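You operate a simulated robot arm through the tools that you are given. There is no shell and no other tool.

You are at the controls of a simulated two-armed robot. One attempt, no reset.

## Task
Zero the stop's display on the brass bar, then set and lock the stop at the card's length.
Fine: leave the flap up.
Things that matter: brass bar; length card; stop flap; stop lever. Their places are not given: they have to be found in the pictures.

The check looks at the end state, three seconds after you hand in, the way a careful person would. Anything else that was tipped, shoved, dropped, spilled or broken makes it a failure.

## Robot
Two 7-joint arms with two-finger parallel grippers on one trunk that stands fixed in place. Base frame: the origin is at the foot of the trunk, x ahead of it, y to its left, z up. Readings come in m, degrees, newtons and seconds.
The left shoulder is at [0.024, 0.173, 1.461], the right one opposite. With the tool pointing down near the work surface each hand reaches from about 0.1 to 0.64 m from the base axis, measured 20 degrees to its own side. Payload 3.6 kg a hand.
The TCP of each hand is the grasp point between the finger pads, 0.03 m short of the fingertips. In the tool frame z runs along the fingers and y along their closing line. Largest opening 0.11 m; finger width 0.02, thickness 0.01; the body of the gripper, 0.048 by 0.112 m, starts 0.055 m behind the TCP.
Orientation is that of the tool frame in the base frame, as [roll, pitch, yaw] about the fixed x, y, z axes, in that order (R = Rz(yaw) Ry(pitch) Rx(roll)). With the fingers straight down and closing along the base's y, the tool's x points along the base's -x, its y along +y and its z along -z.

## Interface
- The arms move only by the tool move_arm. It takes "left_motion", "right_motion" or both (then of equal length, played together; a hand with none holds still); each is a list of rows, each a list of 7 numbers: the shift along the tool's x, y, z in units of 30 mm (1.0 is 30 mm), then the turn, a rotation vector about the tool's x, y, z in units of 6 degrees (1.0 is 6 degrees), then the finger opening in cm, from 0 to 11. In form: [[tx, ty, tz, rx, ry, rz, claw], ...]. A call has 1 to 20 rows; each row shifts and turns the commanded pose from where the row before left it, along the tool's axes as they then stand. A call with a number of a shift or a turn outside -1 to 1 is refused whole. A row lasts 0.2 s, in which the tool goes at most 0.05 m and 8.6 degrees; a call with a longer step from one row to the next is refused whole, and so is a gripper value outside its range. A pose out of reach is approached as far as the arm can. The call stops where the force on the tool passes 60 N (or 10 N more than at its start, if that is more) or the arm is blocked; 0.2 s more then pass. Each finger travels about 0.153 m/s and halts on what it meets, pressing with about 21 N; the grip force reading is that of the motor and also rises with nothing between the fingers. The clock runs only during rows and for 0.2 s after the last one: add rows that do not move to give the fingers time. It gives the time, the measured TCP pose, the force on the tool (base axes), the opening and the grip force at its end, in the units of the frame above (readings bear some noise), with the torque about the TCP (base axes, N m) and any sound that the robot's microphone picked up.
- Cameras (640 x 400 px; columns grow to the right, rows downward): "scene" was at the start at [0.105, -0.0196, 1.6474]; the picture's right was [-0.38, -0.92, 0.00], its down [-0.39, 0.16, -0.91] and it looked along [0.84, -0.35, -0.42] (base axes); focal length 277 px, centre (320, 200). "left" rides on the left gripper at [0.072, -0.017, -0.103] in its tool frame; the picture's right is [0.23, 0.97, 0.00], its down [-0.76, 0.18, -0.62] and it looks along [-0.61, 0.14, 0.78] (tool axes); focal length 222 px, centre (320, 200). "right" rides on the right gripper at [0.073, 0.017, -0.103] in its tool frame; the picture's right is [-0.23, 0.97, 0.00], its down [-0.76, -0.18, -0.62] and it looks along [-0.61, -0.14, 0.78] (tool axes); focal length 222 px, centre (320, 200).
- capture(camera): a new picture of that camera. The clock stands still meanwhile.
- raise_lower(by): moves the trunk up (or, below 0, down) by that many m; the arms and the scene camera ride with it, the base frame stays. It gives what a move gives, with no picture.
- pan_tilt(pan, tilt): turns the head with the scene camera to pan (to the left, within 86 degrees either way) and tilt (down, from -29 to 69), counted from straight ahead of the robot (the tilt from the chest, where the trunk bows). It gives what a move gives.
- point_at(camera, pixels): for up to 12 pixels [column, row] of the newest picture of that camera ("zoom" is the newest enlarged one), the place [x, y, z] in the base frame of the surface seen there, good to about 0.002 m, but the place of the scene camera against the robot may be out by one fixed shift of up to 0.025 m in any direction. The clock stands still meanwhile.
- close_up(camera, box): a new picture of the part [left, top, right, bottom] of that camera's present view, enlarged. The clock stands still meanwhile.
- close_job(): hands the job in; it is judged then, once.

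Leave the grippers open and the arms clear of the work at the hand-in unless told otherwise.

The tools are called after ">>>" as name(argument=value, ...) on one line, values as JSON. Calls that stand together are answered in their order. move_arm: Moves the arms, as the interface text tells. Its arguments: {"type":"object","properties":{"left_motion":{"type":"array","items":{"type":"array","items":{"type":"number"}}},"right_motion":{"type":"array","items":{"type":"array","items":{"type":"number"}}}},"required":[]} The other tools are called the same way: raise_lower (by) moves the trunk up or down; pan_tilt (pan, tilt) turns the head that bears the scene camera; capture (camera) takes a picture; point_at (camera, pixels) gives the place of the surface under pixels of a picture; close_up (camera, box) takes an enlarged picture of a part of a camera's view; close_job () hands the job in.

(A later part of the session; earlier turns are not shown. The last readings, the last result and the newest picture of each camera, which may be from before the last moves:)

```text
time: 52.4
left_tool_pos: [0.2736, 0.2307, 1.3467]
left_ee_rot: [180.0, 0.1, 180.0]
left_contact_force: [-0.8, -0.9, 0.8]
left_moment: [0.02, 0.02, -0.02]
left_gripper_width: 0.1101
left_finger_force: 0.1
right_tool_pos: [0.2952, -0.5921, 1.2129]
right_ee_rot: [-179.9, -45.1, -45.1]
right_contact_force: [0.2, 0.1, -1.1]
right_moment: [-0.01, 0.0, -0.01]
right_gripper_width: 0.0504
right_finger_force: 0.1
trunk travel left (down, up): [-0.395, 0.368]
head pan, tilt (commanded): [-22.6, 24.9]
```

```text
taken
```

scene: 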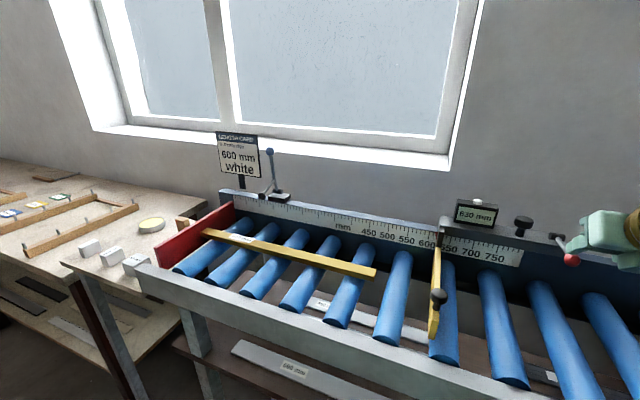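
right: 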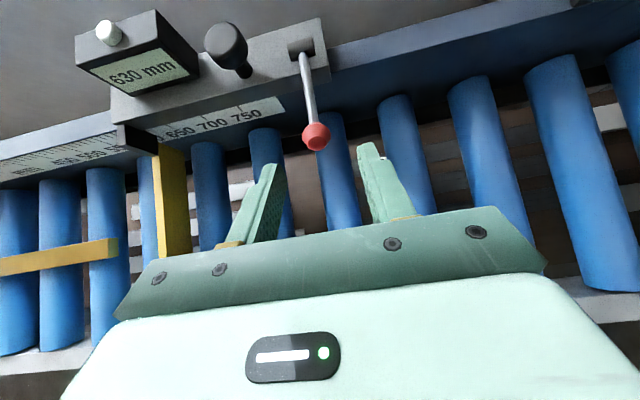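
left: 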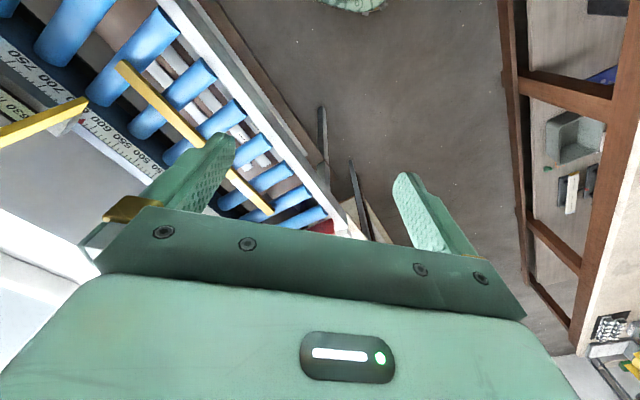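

The ball at (317, 136) is between the finger lines. I take points on it.

>>> point_at(camera="right", pixels=[[317, 136], [311, 110], [305, 70], [302, 48], [308, 136], [327, 136], [317, 148], [228, 45], [110, 32], [130, 140]])

>>> close_up(camera="right", box=[200, 0, 420, 220])

```text
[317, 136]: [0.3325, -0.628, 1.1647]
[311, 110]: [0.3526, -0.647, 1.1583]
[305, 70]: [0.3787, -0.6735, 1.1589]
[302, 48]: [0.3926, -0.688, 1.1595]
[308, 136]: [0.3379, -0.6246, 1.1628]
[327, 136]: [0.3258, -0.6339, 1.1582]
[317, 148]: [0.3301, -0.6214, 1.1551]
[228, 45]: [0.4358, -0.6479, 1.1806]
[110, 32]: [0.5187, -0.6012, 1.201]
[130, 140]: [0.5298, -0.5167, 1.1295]
```

```text
1.82 times, centred on (310, 110) of right
```

zoom: 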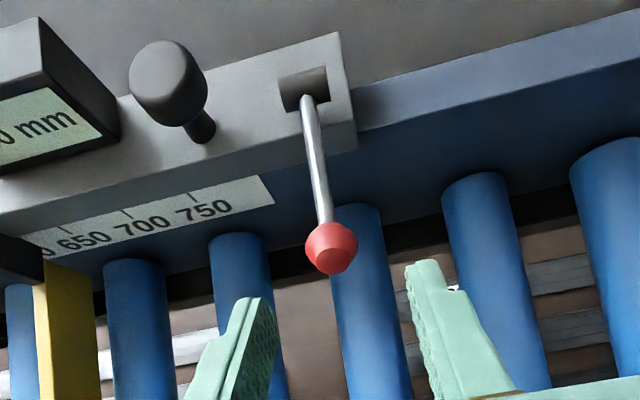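

The ball centre is at u≈-0.21, n≈0.682, z≈1.153. I advance 81 mm and close on the ball.

>>> move_arm(right_motion=[[-0.03, 0, 0.675, 0, 0, 0, 5], [-0.03, 0, 0.675, 0, 0, 0, 5], [-0.03, 0, 0.675, 0, 0, 0, 5], [-0.03, 0, 0.675, 0, 0, 0, 5], [0, 0, 0, 0, 0, 0, 5], [0, 0, 0, 0, 0, 0, 3], [0, 0, 0, 0, 0, 0, 0], [0, 0, 0, 0, 0, 0, 0]])

>>> capture(camera="right")

```text
time: 54.2
left_tool_pos: [0.274, 0.2312, 1.3455]
left_ee_rot: [-180.0, 0.0, -180.0]
left_contact_force: [0.3, 0.5, 0.4]
left_moment: [-0.01, 0.01, 0.01]
left_gripper_width: 0.1103
left_finger_force: 0.1
right_tool_pos: [0.3377, -0.6291, 1.1532]
right_ee_rot: [-179.9, -44.9, -45.3]
right_contact_force: [-3.8, -2.6, 1.5]
right_moment: [-0.06, 0.07, -0.07]
right_gripper_width: 0.0253
right_finger_force: 45.5
trunk travel left (down, up): [-0.395, 0.368]
head pan, tilt (commanded): [-22.6, 24.9]
```

```text
taken
```

right: 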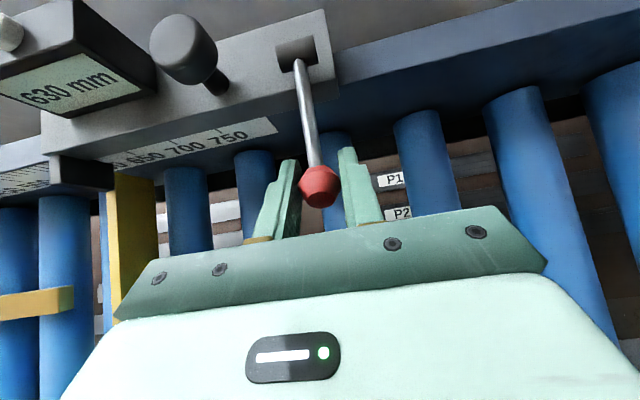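

I hold the ball (25 mm). I try lifting the lever through the first 15° and read the force.

>>> move_arm(right_motion=[[0.18, 0, -0.14, 0, 0, 0, 0], [0.18, 0, -0.14, 0, 0, 0, 0], [0.18, 0, -0.14, 0, 0, 0, 0]])

>>> capture(camera="right")

```text
time: 55.0
left_tool_pos: [0.2758, 0.2304, 1.3465]
left_ee_rot: [-180.0, 0.0, -180.0]
left_contact_force: [-0.4, -0.3, -0.9]
left_moment: [0.01, 0.0, 0.01]
left_gripper_width: 0.1098
left_finger_force: 0.2
right_tool_pos: [0.3395, -0.6306, 1.1714]
right_ee_rot: [-179.8, -44.9, -45.1]
right_contact_force: [-3.5, 5.9, -16.4]
right_moment: [0.87, 0.88, 0.02]
right_gripper_width: 0.0255
right_finger_force: 44.7
trunk travel left (down, up): [-0.395, 0.368]
head pan, tilt (commanded): [-22.6, 24.9]
```

```text
taken
```

right: 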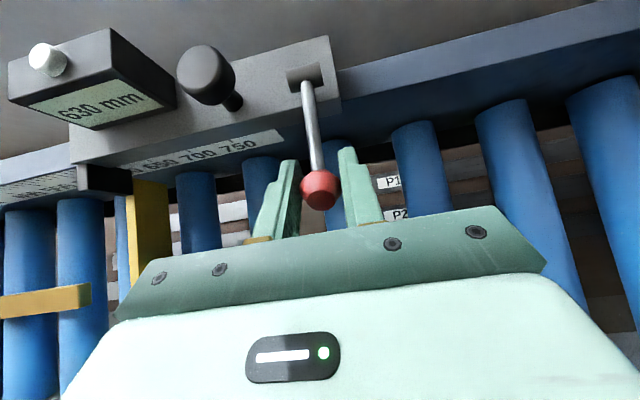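

The lever rises with about 16 N of resistance. I continue the arc to about 60°.

>>> move_arm(right_motion=[[0.22, 0, -0.1, 0, 0, 0, 0], [0.22, 0, -0.09, 0, 0, 0, 0], [0.22, 0, -0.08, 0, 0, 0, 0], [0.237, 0, -0.03, 0, 0, 0, 0], [0.237, 0, -0.03, 0, 0, 0, 0], [0.237, 0, -0.03, 0, 0, 0, 0], [0.237, 0, 0.03, 0, 0, 0, 0], [0.237, 0, 0.03, 0, 0, 0, 0], [0.237, 0, 0.03, 0, 0, 0, 0]])

>>> capture(camera="right")

>>> capture(camera="scene")

```text
time: 57.0
left_tool_pos: [0.273, 0.2316, 1.3463]
left_ee_rot: [-179.9, 0.2, 180.0]
left_contact_force: [0.1, 1.0, 0.1]
left_moment: [0.01, 0.0, -0.03]
left_gripper_width: 0.1098
left_finger_force: 0.1
right_tool_pos: [0.365, -0.6568, 1.2275]
right_ee_rot: [180.0, -45.2, -45.1]
right_contact_force: [-9.5, 11.5, -0.9]
right_moment: [0.81, 0.7, 0.01]
right_gripper_width: 0.0253
right_finger_force: 45.4
trunk travel left (down, up): [-0.395, 0.368]
head pan, tilt (commanded): [-22.6, 24.9]
```

```text
taken
```

right: 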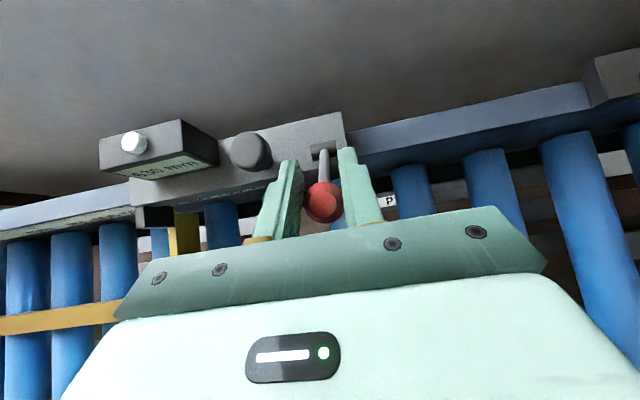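

```text
taken
```

scene: 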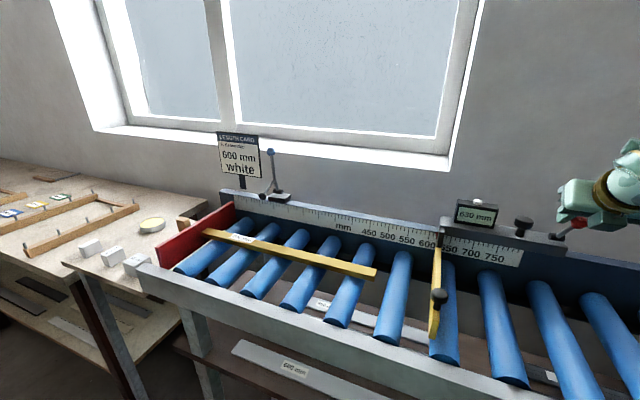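

The lever is at about 60°. I continue toward vertical.

>>> move_arm(right_motion=[[0.22, 0, 0.08, 0, 0, 0, 0], [0.22, 0, 0.09, 0, 0, 0, 0], [0.22, 0, 0.1, 0, 0, 0, 0], [0.19, 0, 0.14, 0, 0, 0, 0], [0.19, 0, 0.145, 0, 0, 0, 0], [0.19, 0, 0.15, 0, 0, 0, 0]])

>>> capture(camera="right")

>>> close_up(camera="scene", box=[430, 180, 620, 300])

```text
time: 58.4
left_tool_pos: [0.2745, 0.2315, 1.3459]
left_ee_rot: [180.0, 0.0, -180.0]
left_contact_force: [-0.3, -0.3, 0.2]
left_moment: [0.0, -0.01, 0.02]
left_gripper_width: 0.1101
left_finger_force: 0.1
right_tool_pos: [0.3932, -0.6859, 1.2343]
right_ee_rot: [-180.0, -45.0, -45.1]
right_contact_force: [0.1, -0.2, 0.0]
right_moment: [0.03, 0.0, -0.04]
right_gripper_width: 0.0
right_finger_force: 37.7
trunk travel left (down, up): [-0.395, 0.368]
head pan, tilt (commanded): [-22.6, 24.9]
```

```text
taken
```

right: 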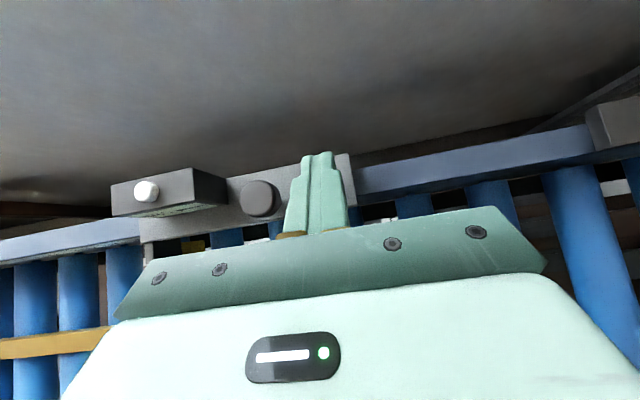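

```text
3.33 times, centred on (525, 240) of scene
```

zoom: 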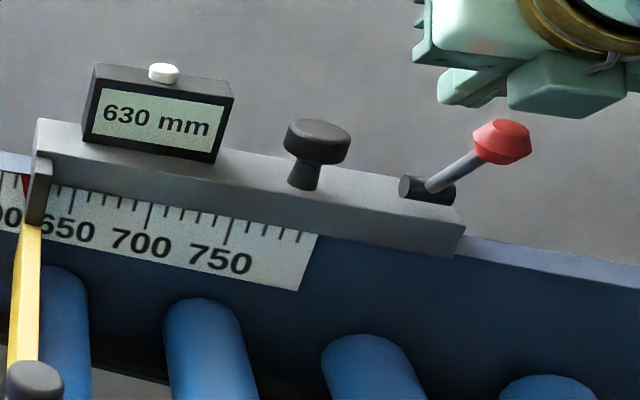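

The fingers slipped off the ball, probably at the lever's end stop. I measure where the lever stands.

>>> point_at(camera="scene", pixels=[[579, 222], [560, 234], [570, 229], [551, 236]])

>>> capture(camera="scene")

```text
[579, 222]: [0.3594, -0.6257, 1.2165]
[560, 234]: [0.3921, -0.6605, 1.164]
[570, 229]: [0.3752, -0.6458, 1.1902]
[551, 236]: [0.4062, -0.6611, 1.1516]
```

```text
taken
```

scene: 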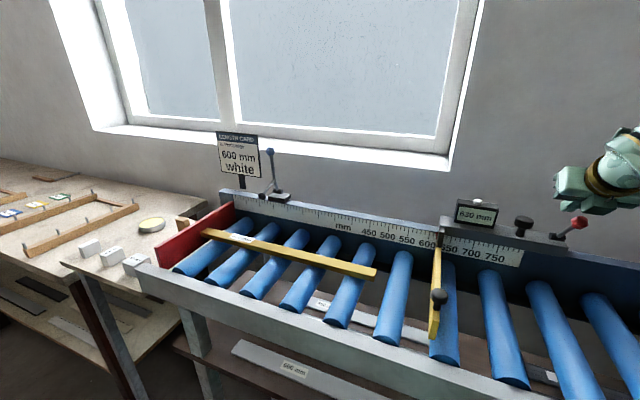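

The lever now rests at about 50° up, which appears to be its end stop. To move the carriage precisely in both directions, I'll grip the flap blade near its root. First I lift away from the lever, come back toward the robot, and travel left with the tilt reduced to 30°.

>>> move_arm(right_motion=[[0.6, 0, -0.6, 0, 0, 0, 0], [0.6, 0, -0.6, 0, 0, 0, 0], [-0.754, 0, -0.754, 0, 0, 0, 0], [-0.754, 0, -0.754, 0, 0, 0, 0], [-0.754, 0, -0.754, 0, 0, 0, 0], [-0.754, 0, -0.754, 0, 0, 0, 0], [-0.754, 0, -0.754, 0, 0, 0, 0], [0, -0.92, 0, 0, -1, 0, 0], [0, -0.92, 0, 0, -1, 0, 0], [0, -0.92, 0, 0, -0.5, 0, 0], [0, -0.92, 0, 0, 0, 0, 1], [0, -0.92, 0, 0, 0, 0, 2], [0, -0.92, 0, 0, 0, 0, 3], [0, -0.92, 0, 0, 0, 0, 4], [0, -0.92, 0, 0, 0, 0, 5]])

>>> capture(camera="right")

>>> capture(camera="scene")

```text
time: 61.6
left_tool_pos: [0.2756, 0.2319, 1.3452]
left_ee_rot: [-179.9, -0.2, -180.0]
left_contact_force: [0.0, -0.2, -0.1]
left_moment: [0.0, 0.02, -0.01]
left_gripper_width: 0.1101
left_finger_force: 0.1
right_tool_pos: [0.4378, -0.4172, 1.2853]
right_ee_rot: [-180.0, -30.0, -45.1]
right_contact_force: [0.5, -0.4, -0.3]
right_moment: [0.01, -0.01, -0.04]
right_gripper_width: 0.05
right_finger_force: 0.0
trunk travel left (down, up): [-0.395, 0.368]
head pan, tilt (commanded): [-22.6, 24.9]
```

```text
taken
```

right: 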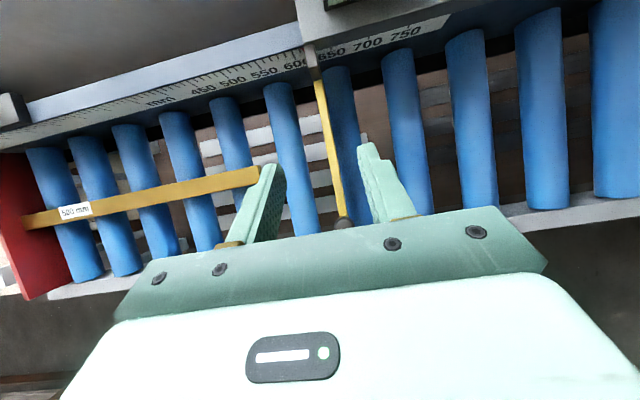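

```text
taken
```

scene: 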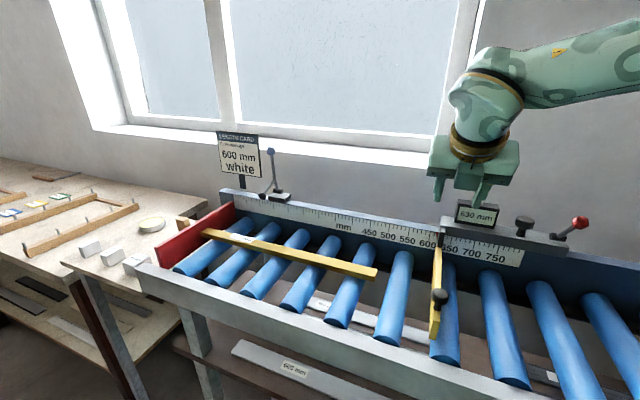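

The hand is above the blade. I measure the blade's top line from this picture.

>>> point_at(camera="right", pixels=[[319, 90], [325, 115], [330, 145], [337, 185], [315, 82], [327, 130], [316, 70], [259, 170], [342, 225], [335, 140]])

>>> close_up(camera="right", box=[260, 50, 400, 230])

```text
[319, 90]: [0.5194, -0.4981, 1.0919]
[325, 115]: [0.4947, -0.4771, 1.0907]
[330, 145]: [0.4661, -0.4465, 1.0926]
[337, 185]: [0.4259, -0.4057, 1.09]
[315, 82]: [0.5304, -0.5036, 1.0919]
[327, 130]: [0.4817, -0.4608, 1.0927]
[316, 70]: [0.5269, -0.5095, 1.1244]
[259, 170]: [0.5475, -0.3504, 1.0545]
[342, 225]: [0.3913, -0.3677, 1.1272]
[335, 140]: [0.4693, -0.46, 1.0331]
```

```text
2.22 times, centred on (330, 140) of right
```

zoom: 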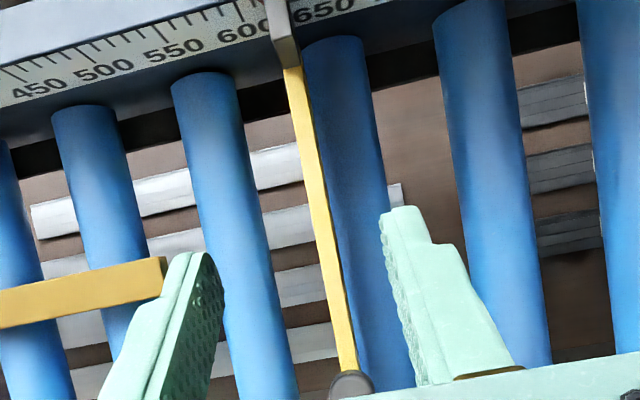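

The blade's top is at z=1.0915, centred at u=0.014. I lower the open fingers around it near its root (n≈0.69), then close.

>>> move_arm(right_motion=[[-0.119, 0, 0.919, 0, 0, 0, 5], [-0.119, 0, 0.919, 0, 0, 0, 5], [-0.119, 0, 0.919, 0, 0, 0, 5], [-0.119, 0, 0.919, 0, 0, 0, 5], [-0.119, 0, 0.919, 0, 0, 0, 5], [-0.119, 0, 0.919, 0, 0, 0, 5], [-0.119, 0, 0.919, 0, 0, 0, 5], [-0.119, 0, 0.919, 0, 0, 0, 5], [0, 0, 0, 0, 0, 0, 5]])

>>> capture(camera="right")

>>> capture(camera="scene")

```text
time: 63.6
left_tool_pos: [0.2734, 0.2313, 1.3462]
left_ee_rot: [179.9, 0.0, -179.9]
left_contact_force: [-0.8, -0.5, 0.1]
left_moment: [-0.01, -0.01, 0.0]
left_gripper_width: 0.11
left_finger_force: 0.2
right_tool_pos: [0.4959, -0.4796, 1.079]
right_ee_rot: [-179.9, -30.0, -45.2]
right_contact_force: [-0.1, -0.1, -0.6]
right_moment: [-0.02, 0.02, 0.0]
right_gripper_width: 0.0499
right_finger_force: 0.0
trunk travel left (down, up): [-0.395, 0.368]
head pan, tilt (commanded): [-22.6, 24.9]
```

```text
taken
```

right: 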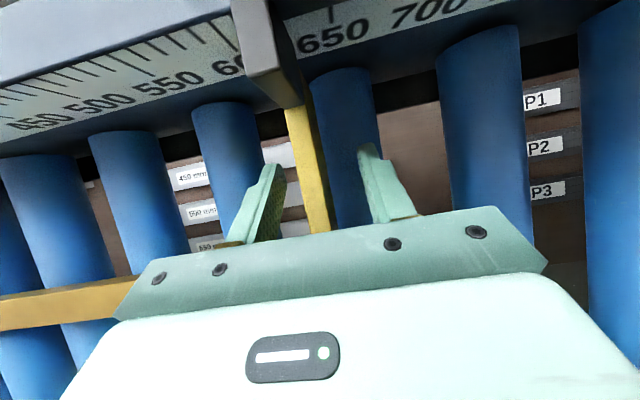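

```text
taken
```

scene: 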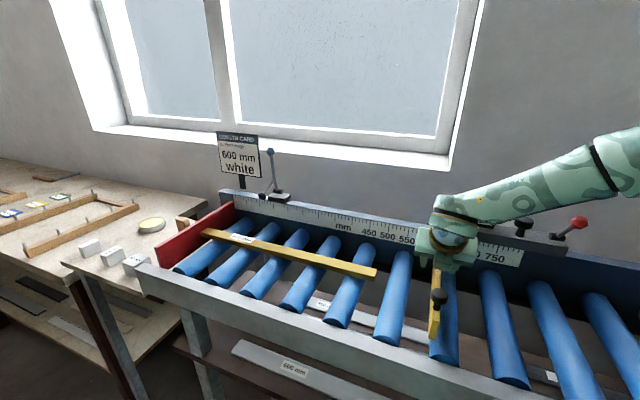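

The blade is between the fingers. I close on it.

>>> move_arm(right_motion=[[0, -0.08, 0, 0, 0, 0, 3], [0, 0, 0, 0, 0, 0, 0], [0, 0, 0, 0, 0, 0, 0]])

```text
time: 64.4
left_tool_pos: [0.2748, 0.2302, 1.347]
left_ee_rot: [-180.0, 0.0, -179.9]
left_contact_force: [0.1, 0.3, 0.5]
left_moment: [0.0, -0.01, -0.03]
left_gripper_width: 0.11
left_finger_force: 0.1
right_tool_pos: [0.4976, -0.4785, 1.0802]
right_ee_rot: [180.0, -30.0, -45.1]
right_contact_force: [-0.6, -1.8, 0.5]
right_moment: [0.03, 0.08, 0.25]
right_gripper_width: 0.0121
right_finger_force: 44.6
trunk travel left (down, up): [-0.395, 0.368]
head pan, tilt (commanded): [-22.6, 24.9]
```

Gripped. I try a 10 mm move along +u to see whether the carriage slides.

>>> move_arm(right_motion=[[0, -0.1, 0, 0, 0, 0, 0], [0, -0.1, 0, 0, 0, 0, 0], [0, -0.13, 0, 0, 0, 0, 0]])

>>> capture(camera="scene")

>>> close_up(camera="scene", box=[400, 180, 600, 300])

```text
time: 65.2
left_tool_pos: [0.2753, 0.2312, 1.3456]
left_ee_rot: [180.0, 0.1, -180.0]
left_contact_force: [-0.9, 0.2, -0.4]
left_moment: [0.01, -0.04, -0.01]
left_gripper_width: 0.11
left_finger_force: 0.0
right_tool_pos: [0.5076, -0.4713, 1.0795]
right_ee_rot: [-180.0, -29.9, -45.2]
right_contact_force: [-3.5, -1.0, -6.3]
right_moment: [0.01, 0.15, 0.42]
right_gripper_width: 0.0118
right_finger_force: 45.2
trunk travel left (down, up): [-0.395, 0.368]
head pan, tilt (commanded): [-22.6, 24.9]
```

```text
taken
```

scene: 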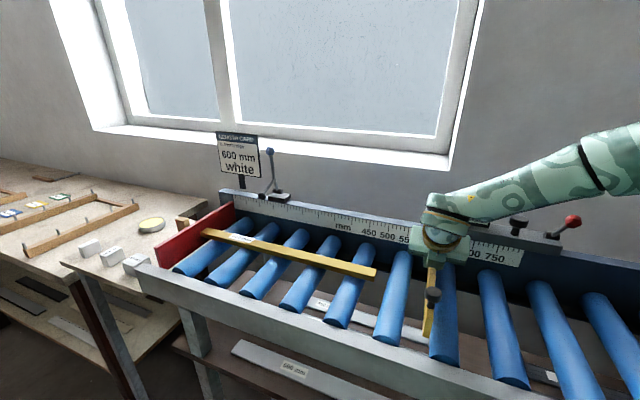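

```text
3.20 times, centred on (500, 240) of scene
```

zoom: 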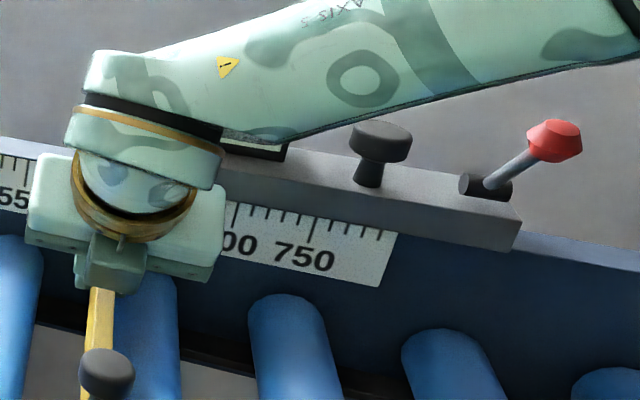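

The carriage slides freely with about 4 N, so the lever is released. I slide it along +u by 97 mm toward the bar end.

>>> move_arm(right_motion=[[0, -0.25, 0, 0, 0, 0, 0], [0, -0.25, 0, 0, 0, 0, 0], [0, -0.25, 0, 0, 0, 0, 0], [0, -0.25, 0, 0, 0, 0, 0], [0, -0.25, 0, 0, 0, 0, 0], [0, -0.25, 0, 0, 0, 0, 0], [0, -0.25, 0, 0, 0, 0, 0], [0, -0.25, 0, 0, 0, 0, 0], [0, -0.25, 0, 0, 0, 0, 0], [0, -0.25, 0, 0, 0, 0, 0], [0, -0.25, 0, 0, 0, 0, 0], [0, -0.25, 0, 0, 0, 0, 0], [0, -0.25, 0, 0, 0, 0, 0]])

>>> capture(camera="right")

>>> capture(camera="scene")

```text
time: 68.0
left_tool_pos: [0.2752, 0.2315, 1.3449]
left_ee_rot: [179.9, -0.1, -179.9]
left_contact_force: [-0.2, 1.1, 0.6]
left_moment: [0.01, -0.02, 0.0]
left_gripper_width: 0.1099
left_finger_force: 0.0
right_tool_pos: [0.5773, -0.3999, 1.0784]
right_ee_rot: [180.0, -29.9, -45.1]
right_contact_force: [-7.7, 3.0, -15.2]
right_moment: [0.48, 0.13, 0.34]
right_gripper_width: 0.0118
right_finger_force: 44.9
trunk travel left (down, up): [-0.395, 0.368]
head pan, tilt (commanded): [-22.6, 24.9]
```

```text
taken
```

right: 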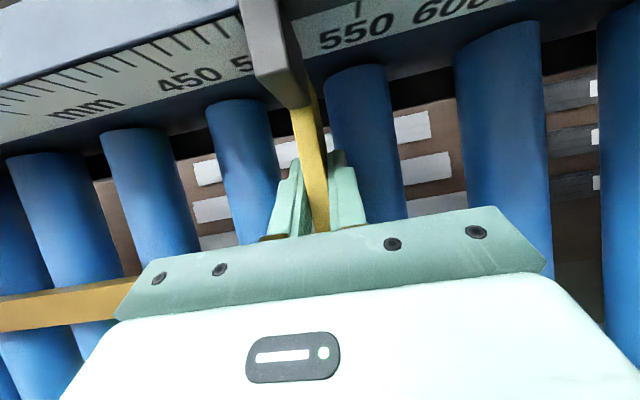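

```text
taken
```

scene: 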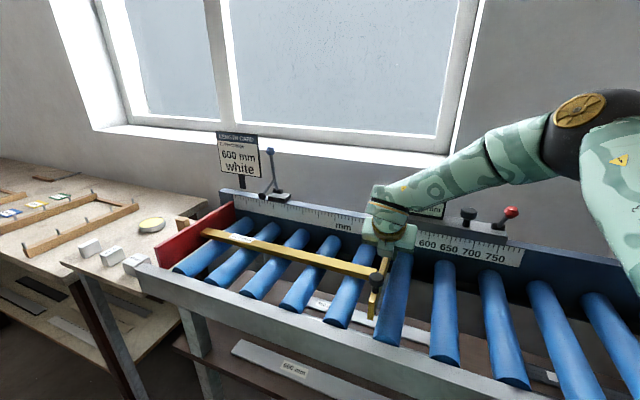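

About 9 mm remain to the bar's end. I creep in 1.5 mm rows and watch the force.

>>> move_arm(right_motion=[[0, -0.05, 0, 0, 0, 0, 0], [0, -0.05, 0, 0, 0, 0, 0], [0, -0.05, 0, 0, 0, 0, 0], [0, -0.05, 0, 0, 0, 0, 0]])

>>> close_up(camera="scene", box=[340, 220, 440, 330])

```text
time: 69.0
left_tool_pos: [0.2741, 0.2313, 1.3461]
left_ee_rot: [180.0, -0.1, 180.0]
left_contact_force: [-0.7, 0.4, 0.5]
left_moment: [0.01, 0.01, -0.04]
left_gripper_width: 0.1102
left_finger_force: 0.0
right_tool_pos: [0.5808, -0.3964, 1.0783]
right_ee_rot: [180.0, -29.8, -45.1]
right_contact_force: [-10.0, 2.1, -16.9]
right_moment: [0.42, 0.23, 0.43]
right_gripper_width: 0.0118
right_finger_force: 44.4
trunk travel left (down, up): [-0.395, 0.368]
head pan, tilt (commanded): [-22.6, 24.9]
```

```text
3.64 times, centred on (390, 275) of scene
```

zoom: 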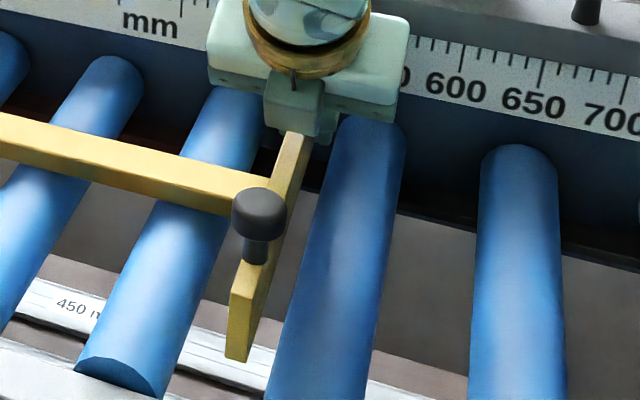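

Nearly touching. I creep on in 1 mm rows.

>>> move_arm(right_motion=[[0, -0.035, 0, 0, 0, 0, 0], [0, -0.035, 0, 0, 0, 0, 0], [0, -0.035, 0, 0, 0, 0, 0]])

>>> close_up(camera="scene", box=[340, 230, 420, 320])

```text
time: 69.8
left_tool_pos: [0.2737, 0.2314, 1.3463]
left_ee_rot: [180.0, 0.0, 179.9]
left_contact_force: [-0.2, 0.3, 0.6]
left_moment: [-0.03, -0.03, 0.02]
left_gripper_width: 0.1102
left_finger_force: 0.2
right_tool_pos: [0.5837, -0.3945, 1.0781]
right_ee_rot: [180.0, -29.9, -45.2]
right_contact_force: [-13.2, 6.4, -22.5]
right_moment: [0.71, 0.13, 0.48]
right_gripper_width: 0.0116
right_finger_force: 45.2
trunk travel left (down, up): [-0.395, 0.368]
head pan, tilt (commanded): [-22.6, 24.9]
```

```text
4.44 times, centred on (380, 275) of scene
```

zoom: 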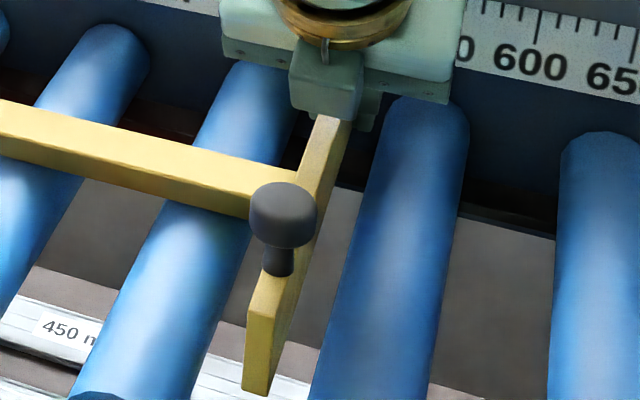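

Not much force along u yet (about 5 N). I keep creeping 1 mm at a time, with a tiny relief in the other directions.

>>> move_arm(right_motion=[[-0.02, -0.035, 0.01, 0, 0, 0, 0], [-0.02, -0.035, 0.01, 0, 0, 0, 0]])

>>> close_up(camera="scene", box=[340, 230, 420, 320])

```text
time: 70.4
left_tool_pos: [0.2736, 0.2299, 1.3461]
left_ee_rot: [179.9, -0.1, 180.0]
left_contact_force: [0.3, 0.0, 0.7]
left_moment: [0.0, 0.05, 0.0]
left_gripper_width: 0.1098
left_finger_force: 0.0
right_tool_pos: [0.5827, -0.3937, 1.0788]
right_ee_rot: [180.0, -30.0, -45.2]
right_contact_force: [-17.0, 1.6, -19.0]
right_moment: [0.83, 0.51, 0.62]
right_gripper_width: 0.0119
right_finger_force: 44.5
trunk travel left (down, up): [-0.395, 0.368]
head pan, tilt (commanded): [-22.6, 24.9]
```

```text
4.44 times, centred on (380, 275) of scene
```

zoom: 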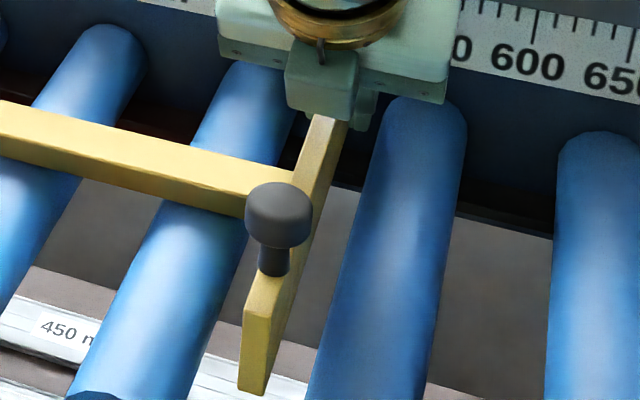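

The position stayed while the force along -u rose to about 11 N, so the flap has met the bar. I press one more millimetre to confirm.

>>> move_arm(right_motion=[[-0.02, -0.04, 0.01, 0, 0, 0, 0]])

>>> close_up(camera="scene", box=[180, 210, 260, 260])

>>> capture(camera="scene")

```text
time: 70.8
left_tool_pos: [0.273, 0.2299, 1.348]
left_ee_rot: [179.9, 0.0, -180.0]
left_contact_force: [0.8, -0.2, -0.5]
left_moment: [0.0, 0.0, -0.01]
left_gripper_width: 0.11
left_finger_force: 0.1
right_tool_pos: [0.5839, -0.3941, 1.0787]
right_ee_rot: [-179.9, -30.0, -45.2]
right_contact_force: [-18.5, -3.7, -14.4]
right_moment: [0.5, 0.71, 0.7]
right_gripper_width: 0.0119
right_finger_force: 45.1
trunk travel left (down, up): [-0.395, 0.368]
head pan, tilt (commanded): [-22.6, 24.9]
```

```text
8.00 times, centred on (220, 235) of scene
```

zoom: 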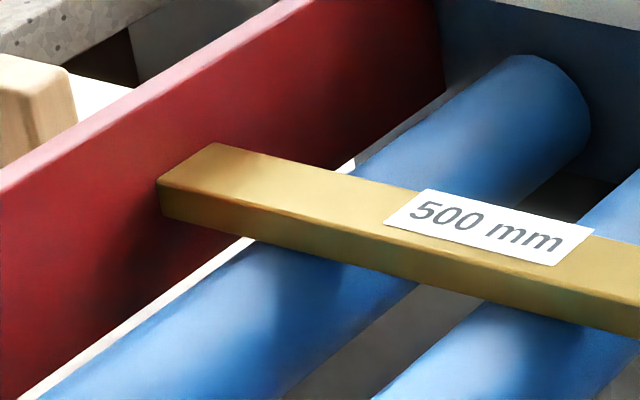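

```text
taken
```

scene: 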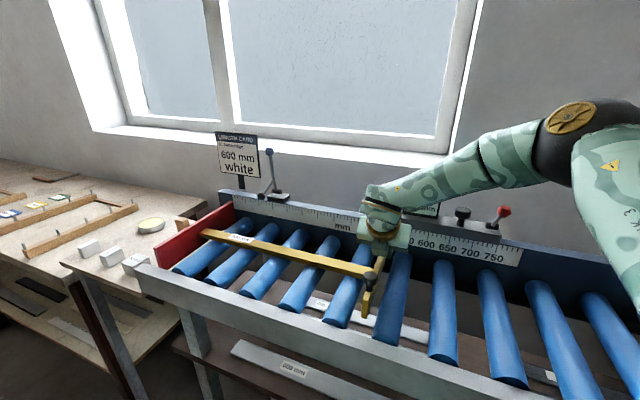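

The flap presses the bar against the fence with about 16 N. I open the fingers and withdraw along their axis, leaving the carriage resting there by its own friction.

>>> move_arm(right_motion=[[0, 0, 0, 0, 0, 0, 2], [0, 0, 0, 0, 0, 0, 4], [0, 0, 0, 0, 0, 0, 5], [0, 0, -0.5, 0, 0, 0, 5], [0, 0, -1, 0, 0, 0, 5], [0, 0, -1, 0, 0, 0, 5], [0, 0, -1, 0, 0, 0, 5], [0, 0, -1, 0, 0, 0, 5]])

>>> capture(camera="scene")

>>> capture(camera="right")

```text
time: 72.6
left_tool_pos: [0.2747, 0.2319, 1.3467]
left_ee_rot: [-180.0, 0.0, 180.0]
left_contact_force: [-0.4, 1.0, -0.5]
left_moment: [-0.02, 0.02, -0.02]
left_gripper_width: 0.1099
left_finger_force: 0.1
right_tool_pos: [0.534, -0.3439, 1.1942]
right_ee_rot: [-179.9, -30.0, -45.0]
right_contact_force: [0.0, -0.5, 0.3]
right_moment: [0.02, 0.0, 0.0]
right_gripper_width: 0.0503
right_finger_force: 0.0
trunk travel left (down, up): [-0.395, 0.368]
head pan, tilt (commanded): [-22.6, 24.9]
```

```text
taken
```

scene: 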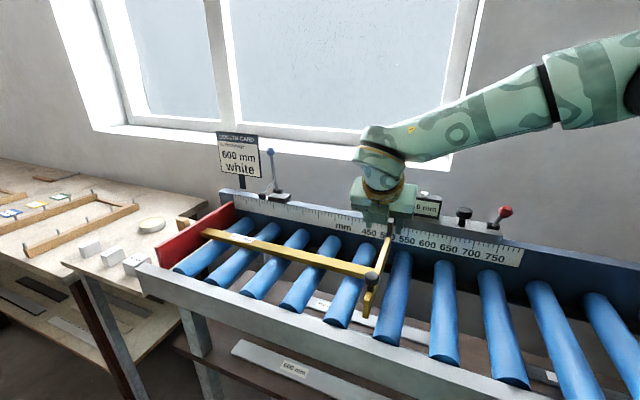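

```text
taken
```

right: 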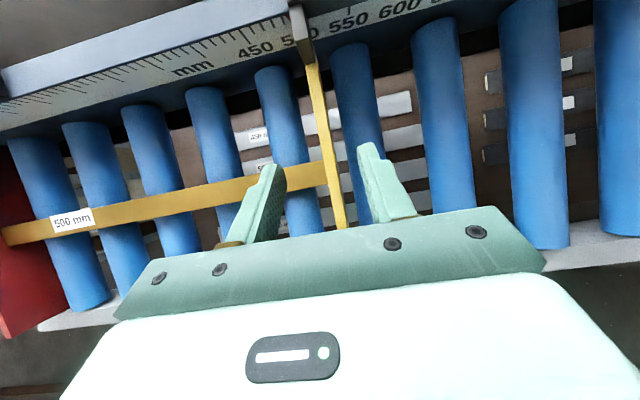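

The flap stays against the bar. I raise the hand, tilt to 45°, and close the fingers to look at the display and its button.

>>> move_arm(right_motion=[[0.5, 0.3, -0.866, 0, 0, 0, 4], [0.5, 0.55, -0.866, 0, 0, 0, 2], [0.5, 0.55, -0.866, 0, 0, 0, 0], [0.5, 0.55, -0.866, 0, 0, 0, 0], [0, 0, 0, 0, 1, 0, 0], [0, 0, 0, 0, 1, 0, 0], [0, 0, 0, 0, 0.5, 0, 0]])

>>> capture(camera="right")

>>> capture(camera="scene")

>>> close_up(camera="scene", box=[340, 170, 540, 300])

```text
time: 74.2
left_tool_pos: [0.2747, 0.232, 1.3459]
left_ee_rot: [180.0, 0.0, 179.9]
left_contact_force: [0.4, 0.4, -0.1]
left_moment: [-0.02, 0.04, 0.04]
left_gripper_width: 0.1099
left_finger_force: 0.0
right_tool_pos: [0.4949, -0.3848, 1.315]
right_ee_rot: [-179.8, -45.0, -45.3]
right_contact_force: [-0.4, 1.2, -0.4]
right_moment: [-0.01, -0.01, -0.02]
right_gripper_width: 0.0
right_finger_force: 21.1
trunk travel left (down, up): [-0.395, 0.368]
head pan, tilt (commanded): [-22.6, 24.9]
```

```text
taken
```

right: 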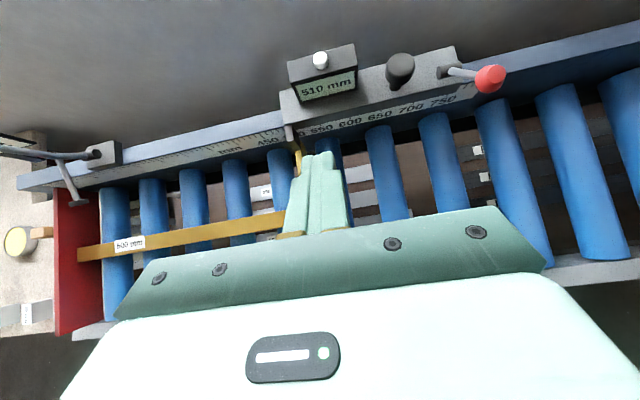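

```text
taken
```

scene: 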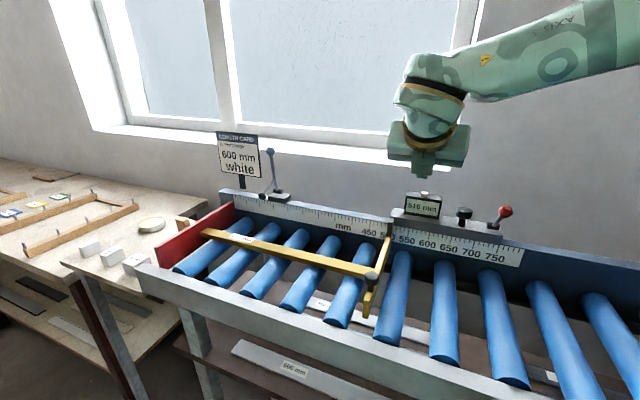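

```text
3.08 times, centred on (440, 235) of scene
```

zoom: 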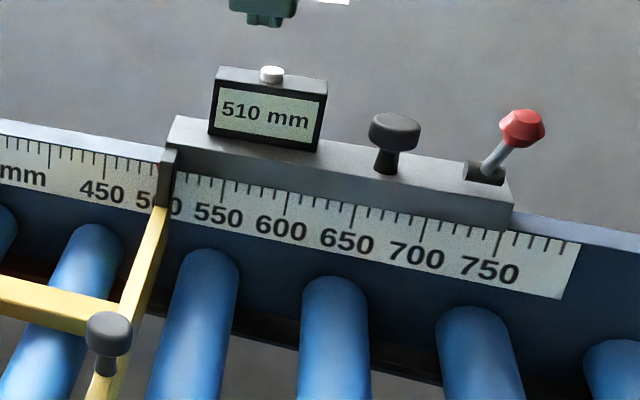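

At contact the display shows 510 mm for the 500 mm bar, a 10 mm error. I check that flap and bar are still touching, and get the button's position.

>>> close_up(camera="scene", box=[350, 245, 410, 295])

>>> point_at(camera="right", pixels=[[320, 60], [320, 53], [300, 62], [345, 55], [290, 82], [356, 72], [400, 65], [490, 75], [300, 150], [289, 213]])

>>> close_up(camera="right", box=[260, 30, 380, 130])

```text
8.00 times, centred on (380, 270) of scene
```

zoom: 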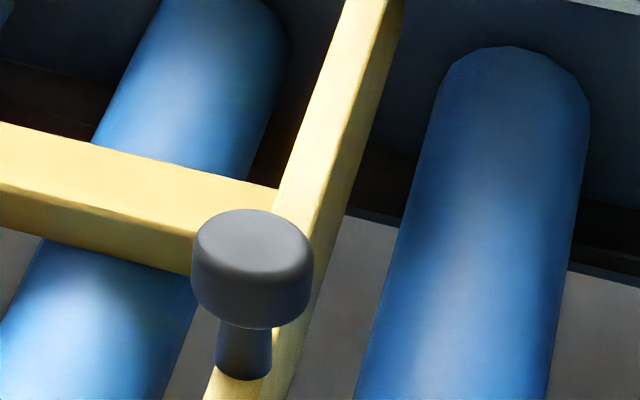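

```text
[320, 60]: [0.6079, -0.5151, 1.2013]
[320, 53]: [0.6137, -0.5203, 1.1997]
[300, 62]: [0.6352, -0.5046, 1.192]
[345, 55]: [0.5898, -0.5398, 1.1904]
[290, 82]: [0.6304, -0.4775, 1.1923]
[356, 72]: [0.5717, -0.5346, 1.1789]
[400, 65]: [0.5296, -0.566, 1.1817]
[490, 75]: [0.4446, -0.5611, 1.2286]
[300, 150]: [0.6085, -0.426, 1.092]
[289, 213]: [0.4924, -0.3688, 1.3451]
```

```text
4.00 times, centred on (320, 80) of right
```

zoom: 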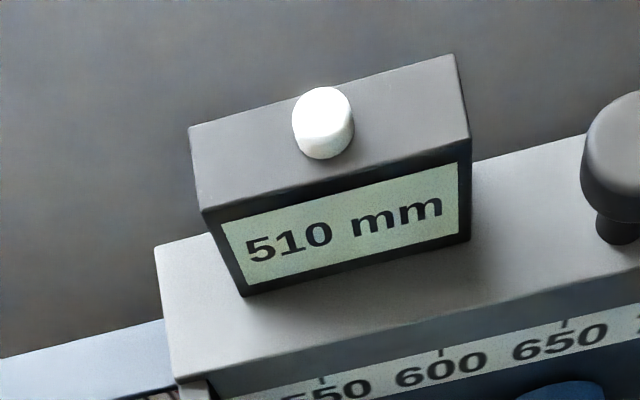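

Flap and bar touch. The button top is at u≈0.066, n≈0.798, z≈1.201. I bring the closed fingertips to hover just above it.

>>> move_arm(right_motion=[[0.347, 0.067, 0.91, 0, 0, 0, 0], [0.347, 0.067, 0.91, 0, 0, 0, 0], [0.347, 0.067, 0.91, 0, 0, 0, 0], [0.347, 0.067, 0.91, 0, 0, 0, 0], [0.347, 0.067, 0.91, 0, 0, 0, 0], [0.347, 0.067, 0.91, 0, 0, 0, 0], [0, 0, 0, 0, 0, 0, 0]])

>>> capture(camera="right")

>>> capture(camera="scene")

>>> close_up(camera="scene", box=[370, 150, 490, 240])

```text
time: 75.8
left_tool_pos: [0.2743, 0.2325, 1.3455]
left_ee_rot: [-179.9, 0.0, 180.0]
left_contact_force: [-0.1, -0.6, 0.4]
left_moment: [-0.01, -0.04, 0.01]
left_gripper_width: 0.11
left_finger_force: 0.0
right_tool_pos: [0.5987, -0.5103, 1.2422]
right_ee_rot: [-179.9, -45.1, -45.2]
right_contact_force: [0.2, -0.5, -0.1]
right_moment: [0.02, -0.02, -0.01]
right_gripper_width: 0.0003
right_finger_force: 21.5
trunk travel left (down, up): [-0.395, 0.368]
head pan, tilt (commanded): [-22.6, 24.9]
```

```text
taken
```

right: 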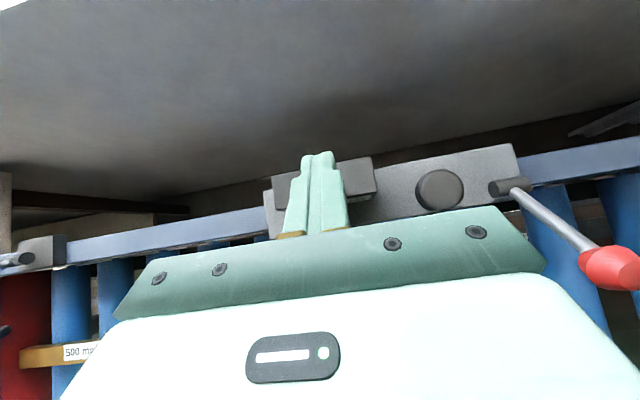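

```text
taken
```

scene: 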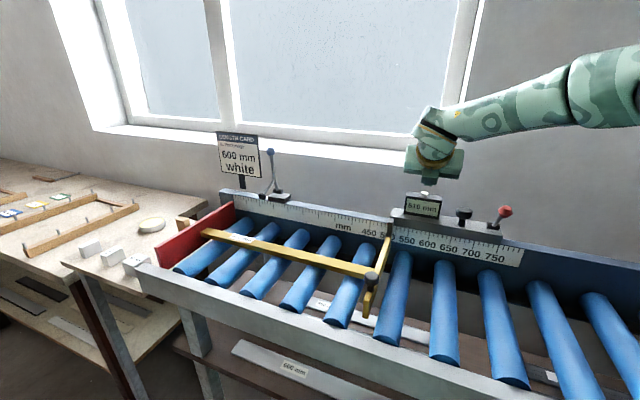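

```text
4.44 times, centred on (430, 195) of scene
```

zoom: 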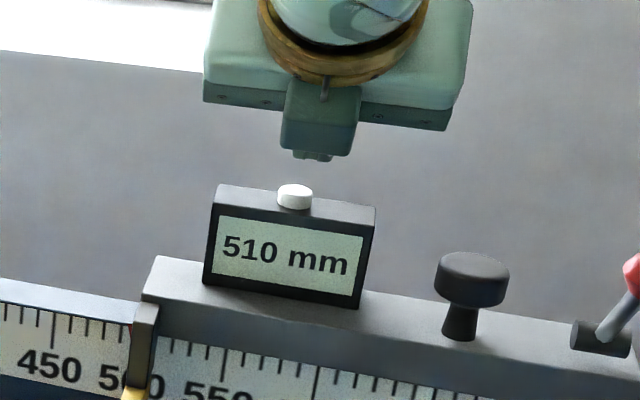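

The tips hover about 13 mm above the button, 3 mm to the right. I correct that and go down 11 mm.

>>> move_arm(right_motion=[[0, -0.1, 0, 0, 0, 0, 0], [-0.065, 0, 0.065, 0, 0, 0, 0], [-0.065, 0, 0.065, 0, 0, 0, 0], [-0.065, 0, 0.065, 0, 0, 0, 0], [-0.065, 0, 0.065, 0, 0, 0, 0]])

>>> close_up(camera="scene", box=[370, 150, 490, 240])

```text
time: 77.0
left_tool_pos: [0.2736, 0.2321, 1.3457]
left_ee_rot: [179.9, 0.0, 180.0]
left_contact_force: [0.2, -0.1, -0.6]
left_moment: [0.0, 0.02, -0.02]
left_gripper_width: 0.11
left_finger_force: 0.1
right_tool_pos: [0.6012, -0.504, 1.2313]
right_ee_rot: [-180.0, -45.0, -45.0]
right_contact_force: [-0.1, 0.1, -0.5]
right_moment: [0.02, 0.02, -0.01]
right_gripper_width: 0.0
right_finger_force: 21.1
trunk travel left (down, up): [-0.395, 0.368]
head pan, tilt (commanded): [-22.6, 24.9]
```

```text
4.44 times, centred on (430, 195) of scene
```

zoom: 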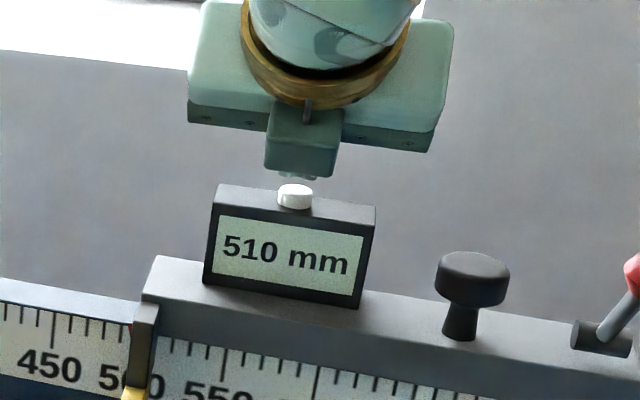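

The tip edge is about 2 mm above the button. I press on in 1 mm steps.

>>> move_arm(right_motion=[[-0.0236, 0, 0.0236, 0, 0, 0, 0], [-0.0236, 0, 0.0236, 0, 0, 0, 0], [-0.0236, 0, 0.0236, 0, 0, 0, 0], [-0.0236, 0, 0.0236, 0, 0, 0, 0]])

>>> close_up(camera="scene", box=[370, 150, 490, 240])

```text
time: 78.0
left_tool_pos: [0.2742, 0.2309, 1.3454]
left_ee_rot: [-180.0, 0.0, 180.0]
left_contact_force: [0.3, 0.5, 0.3]
left_moment: [0.02, 0.01, -0.01]
left_gripper_width: 0.1099
left_finger_force: 0.0
right_tool_pos: [0.6011, -0.5043, 1.2274]
right_ee_rot: [-179.9, -45.0, -45.1]
right_contact_force: [0.2, 0.4, 0.1]
right_moment: [0.01, 0.01, -0.02]
right_gripper_width: 0.0
right_finger_force: 21.1
trunk travel left (down, up): [-0.395, 0.368]
head pan, tilt (commanded): [-22.6, 24.9]
```

```text
4.44 times, centred on (430, 195) of scene
```

zoom: 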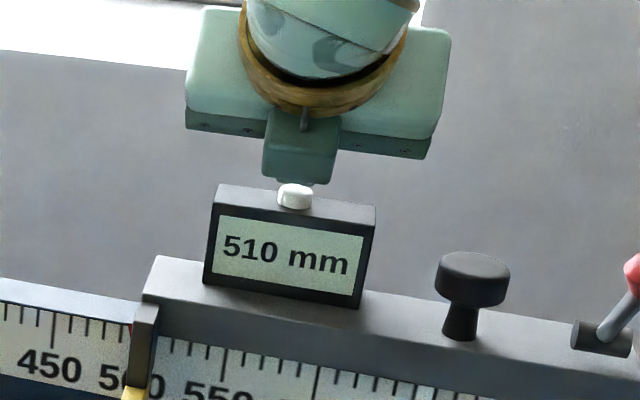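

No contact force yet. I continue 3 mm.

>>> move_arm(right_motion=[[-0.0236, 0, 0.0236, 0, 0, 0, 0], [-0.0236, 0, 0.0236, 0, 0, 0, 0], [-0.0236, 0, 0.0236, 0, 0, 0, 0]])

>>> close_up(camera="scene", box=[370, 150, 490, 240])

```text
time: 78.8
left_tool_pos: [0.2741, 0.2306, 1.3457]
left_ee_rot: [-180.0, 0.0, -180.0]
left_contact_force: [-1.3, -1.3, 0.6]
left_moment: [-0.01, 0.02, -0.01]
left_gripper_width: 0.11
left_finger_force: 0.1
right_tool_pos: [0.6024, -0.5039, 1.2253]
right_ee_rot: [-179.8, -45.0, -45.1]
right_contact_force: [0.5, 0.0, 1.2]
right_moment: [0.01, 0.0, 0.03]
right_gripper_width: 0.0001
right_finger_force: 21.6
trunk travel left (down, up): [-0.395, 0.368]
head pan, tilt (commanded): [-22.6, 24.9]
```

```text
4.44 times, centred on (430, 195) of scene
```

zoom: 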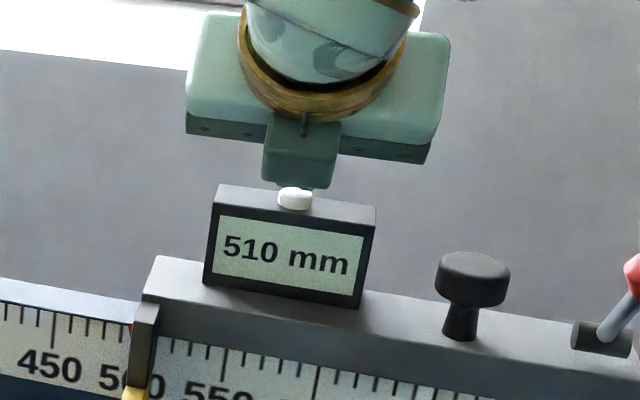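

The button begins to go down (about 1 N). I press 3 mm more.

>>> move_arm(right_motion=[[-0.0236, 0, 0.0236, 0, 0, 0, 0], [-0.0236, 0, 0.0236, 0, 0, 0, 0], [-0.0236, 0, 0.0236, 0, 0, 0, 0]])

>>> close_up(camera="scene", box=[370, 150, 490, 240])

```text
time: 79.6
left_tool_pos: [0.2731, 0.2309, 1.3468]
left_ee_rot: [179.9, 0.0, -180.0]
left_contact_force: [-0.4, 0.8, -0.5]
left_moment: [-0.04, -0.03, 0.01]
left_gripper_width: 0.1099
left_finger_force: 0.0
right_tool_pos: [0.6016, -0.5049, 1.2218]
right_ee_rot: [-179.9, -44.9, -45.2]
right_contact_force: [-0.5, -0.1, 1.5]
right_moment: [0.01, -0.04, 0.03]
right_gripper_width: 0.0
right_finger_force: 20.5
trunk travel left (down, up): [-0.395, 0.368]
head pan, tilt (commanded): [-22.6, 24.9]
```

```text
4.44 times, centred on (430, 195) of scene
```

zoom: 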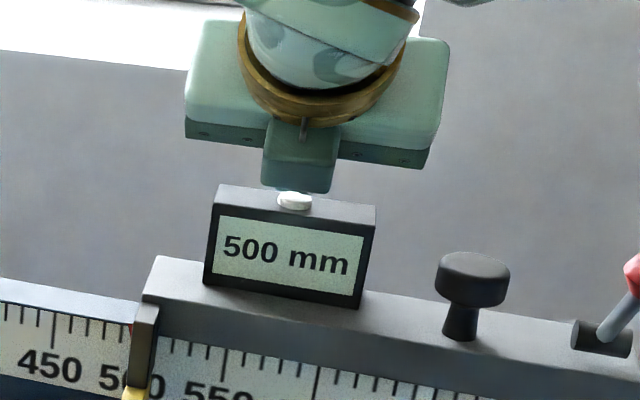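

The display now reads 500 mm: the zero is set on the bar. I lift off straight up and back toward the robot, and check.

>>> move_arm(right_motion=[[0.3, 0, -0.3, 0, 0, 0, 0], [0.6, 0, -0.6, 0, 0, 0, 0], [0.6, 0, -0.6, 0, 0, 0, 0], [-0.754, 0, -0.754, 0, 0, 0, 0], [-0.754, 0, -0.754, 0, 0, 0, 0], [-0.754, 0, -0.754, 0, 0, 0, 0], [-0.754, 0, -0.754, 0, 0, 0, 0], [-0.4, -0.5, -0.4, 0, 0, 0, 2], [0, -0.9, 0, 0, -1, 0, 4], [0, -0.7, 0, 0, -1, 0, 5], [0, 0, 0, 0, -0.5, 0, 5]])

>>> capture(camera="right")

>>> capture(camera="scene")

>>> close_up(camera="scene", box=[340, 180, 540, 300])

```text
time: 82.0
left_tool_pos: [0.2731, 0.2319, 1.3466]
left_ee_rot: [180.0, 0.0, -179.9]
left_contact_force: [0.4, -1.0, 0.5]
left_moment: [0.01, -0.01, -0.01]
left_gripper_width: 0.1099
left_finger_force: 0.1
right_tool_pos: [0.5427, -0.3563, 1.2863]
right_ee_rot: [-179.9, -29.9, -45.1]
right_contact_force: [0.2, 0.8, 0.0]
right_moment: [-0.01, 0.01, -0.01]
right_gripper_width: 0.0502
right_finger_force: 0.1
trunk travel left (down, up): [-0.395, 0.368]
head pan, tilt (commanded): [-22.6, 24.9]
```

```text
taken
```

right: 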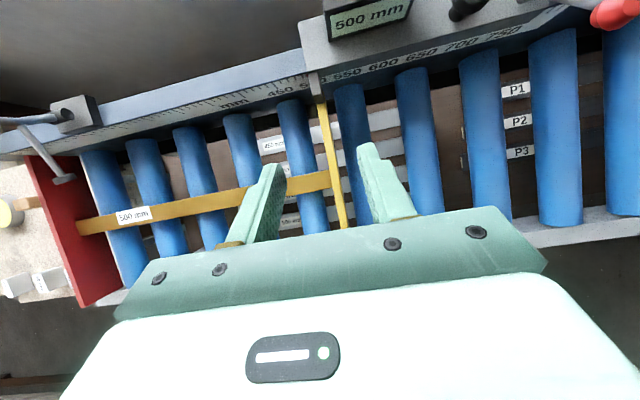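

```text
taken
```

scene: 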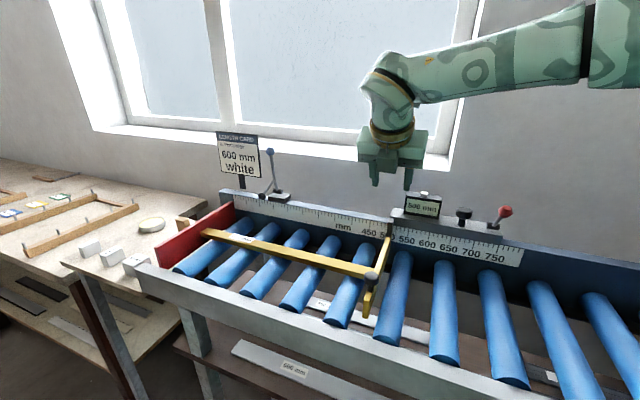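

```text
3.20 times, centred on (440, 240) of scene
```

zoom: 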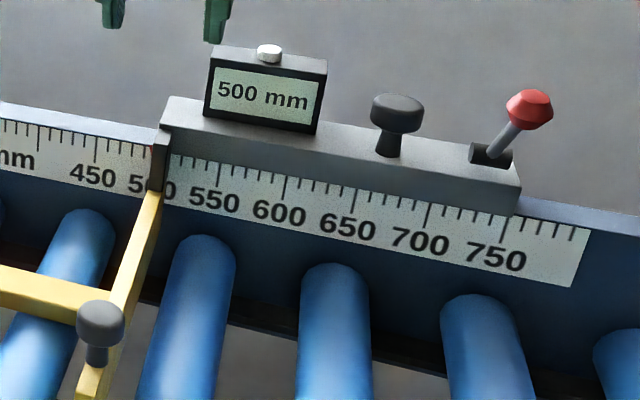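

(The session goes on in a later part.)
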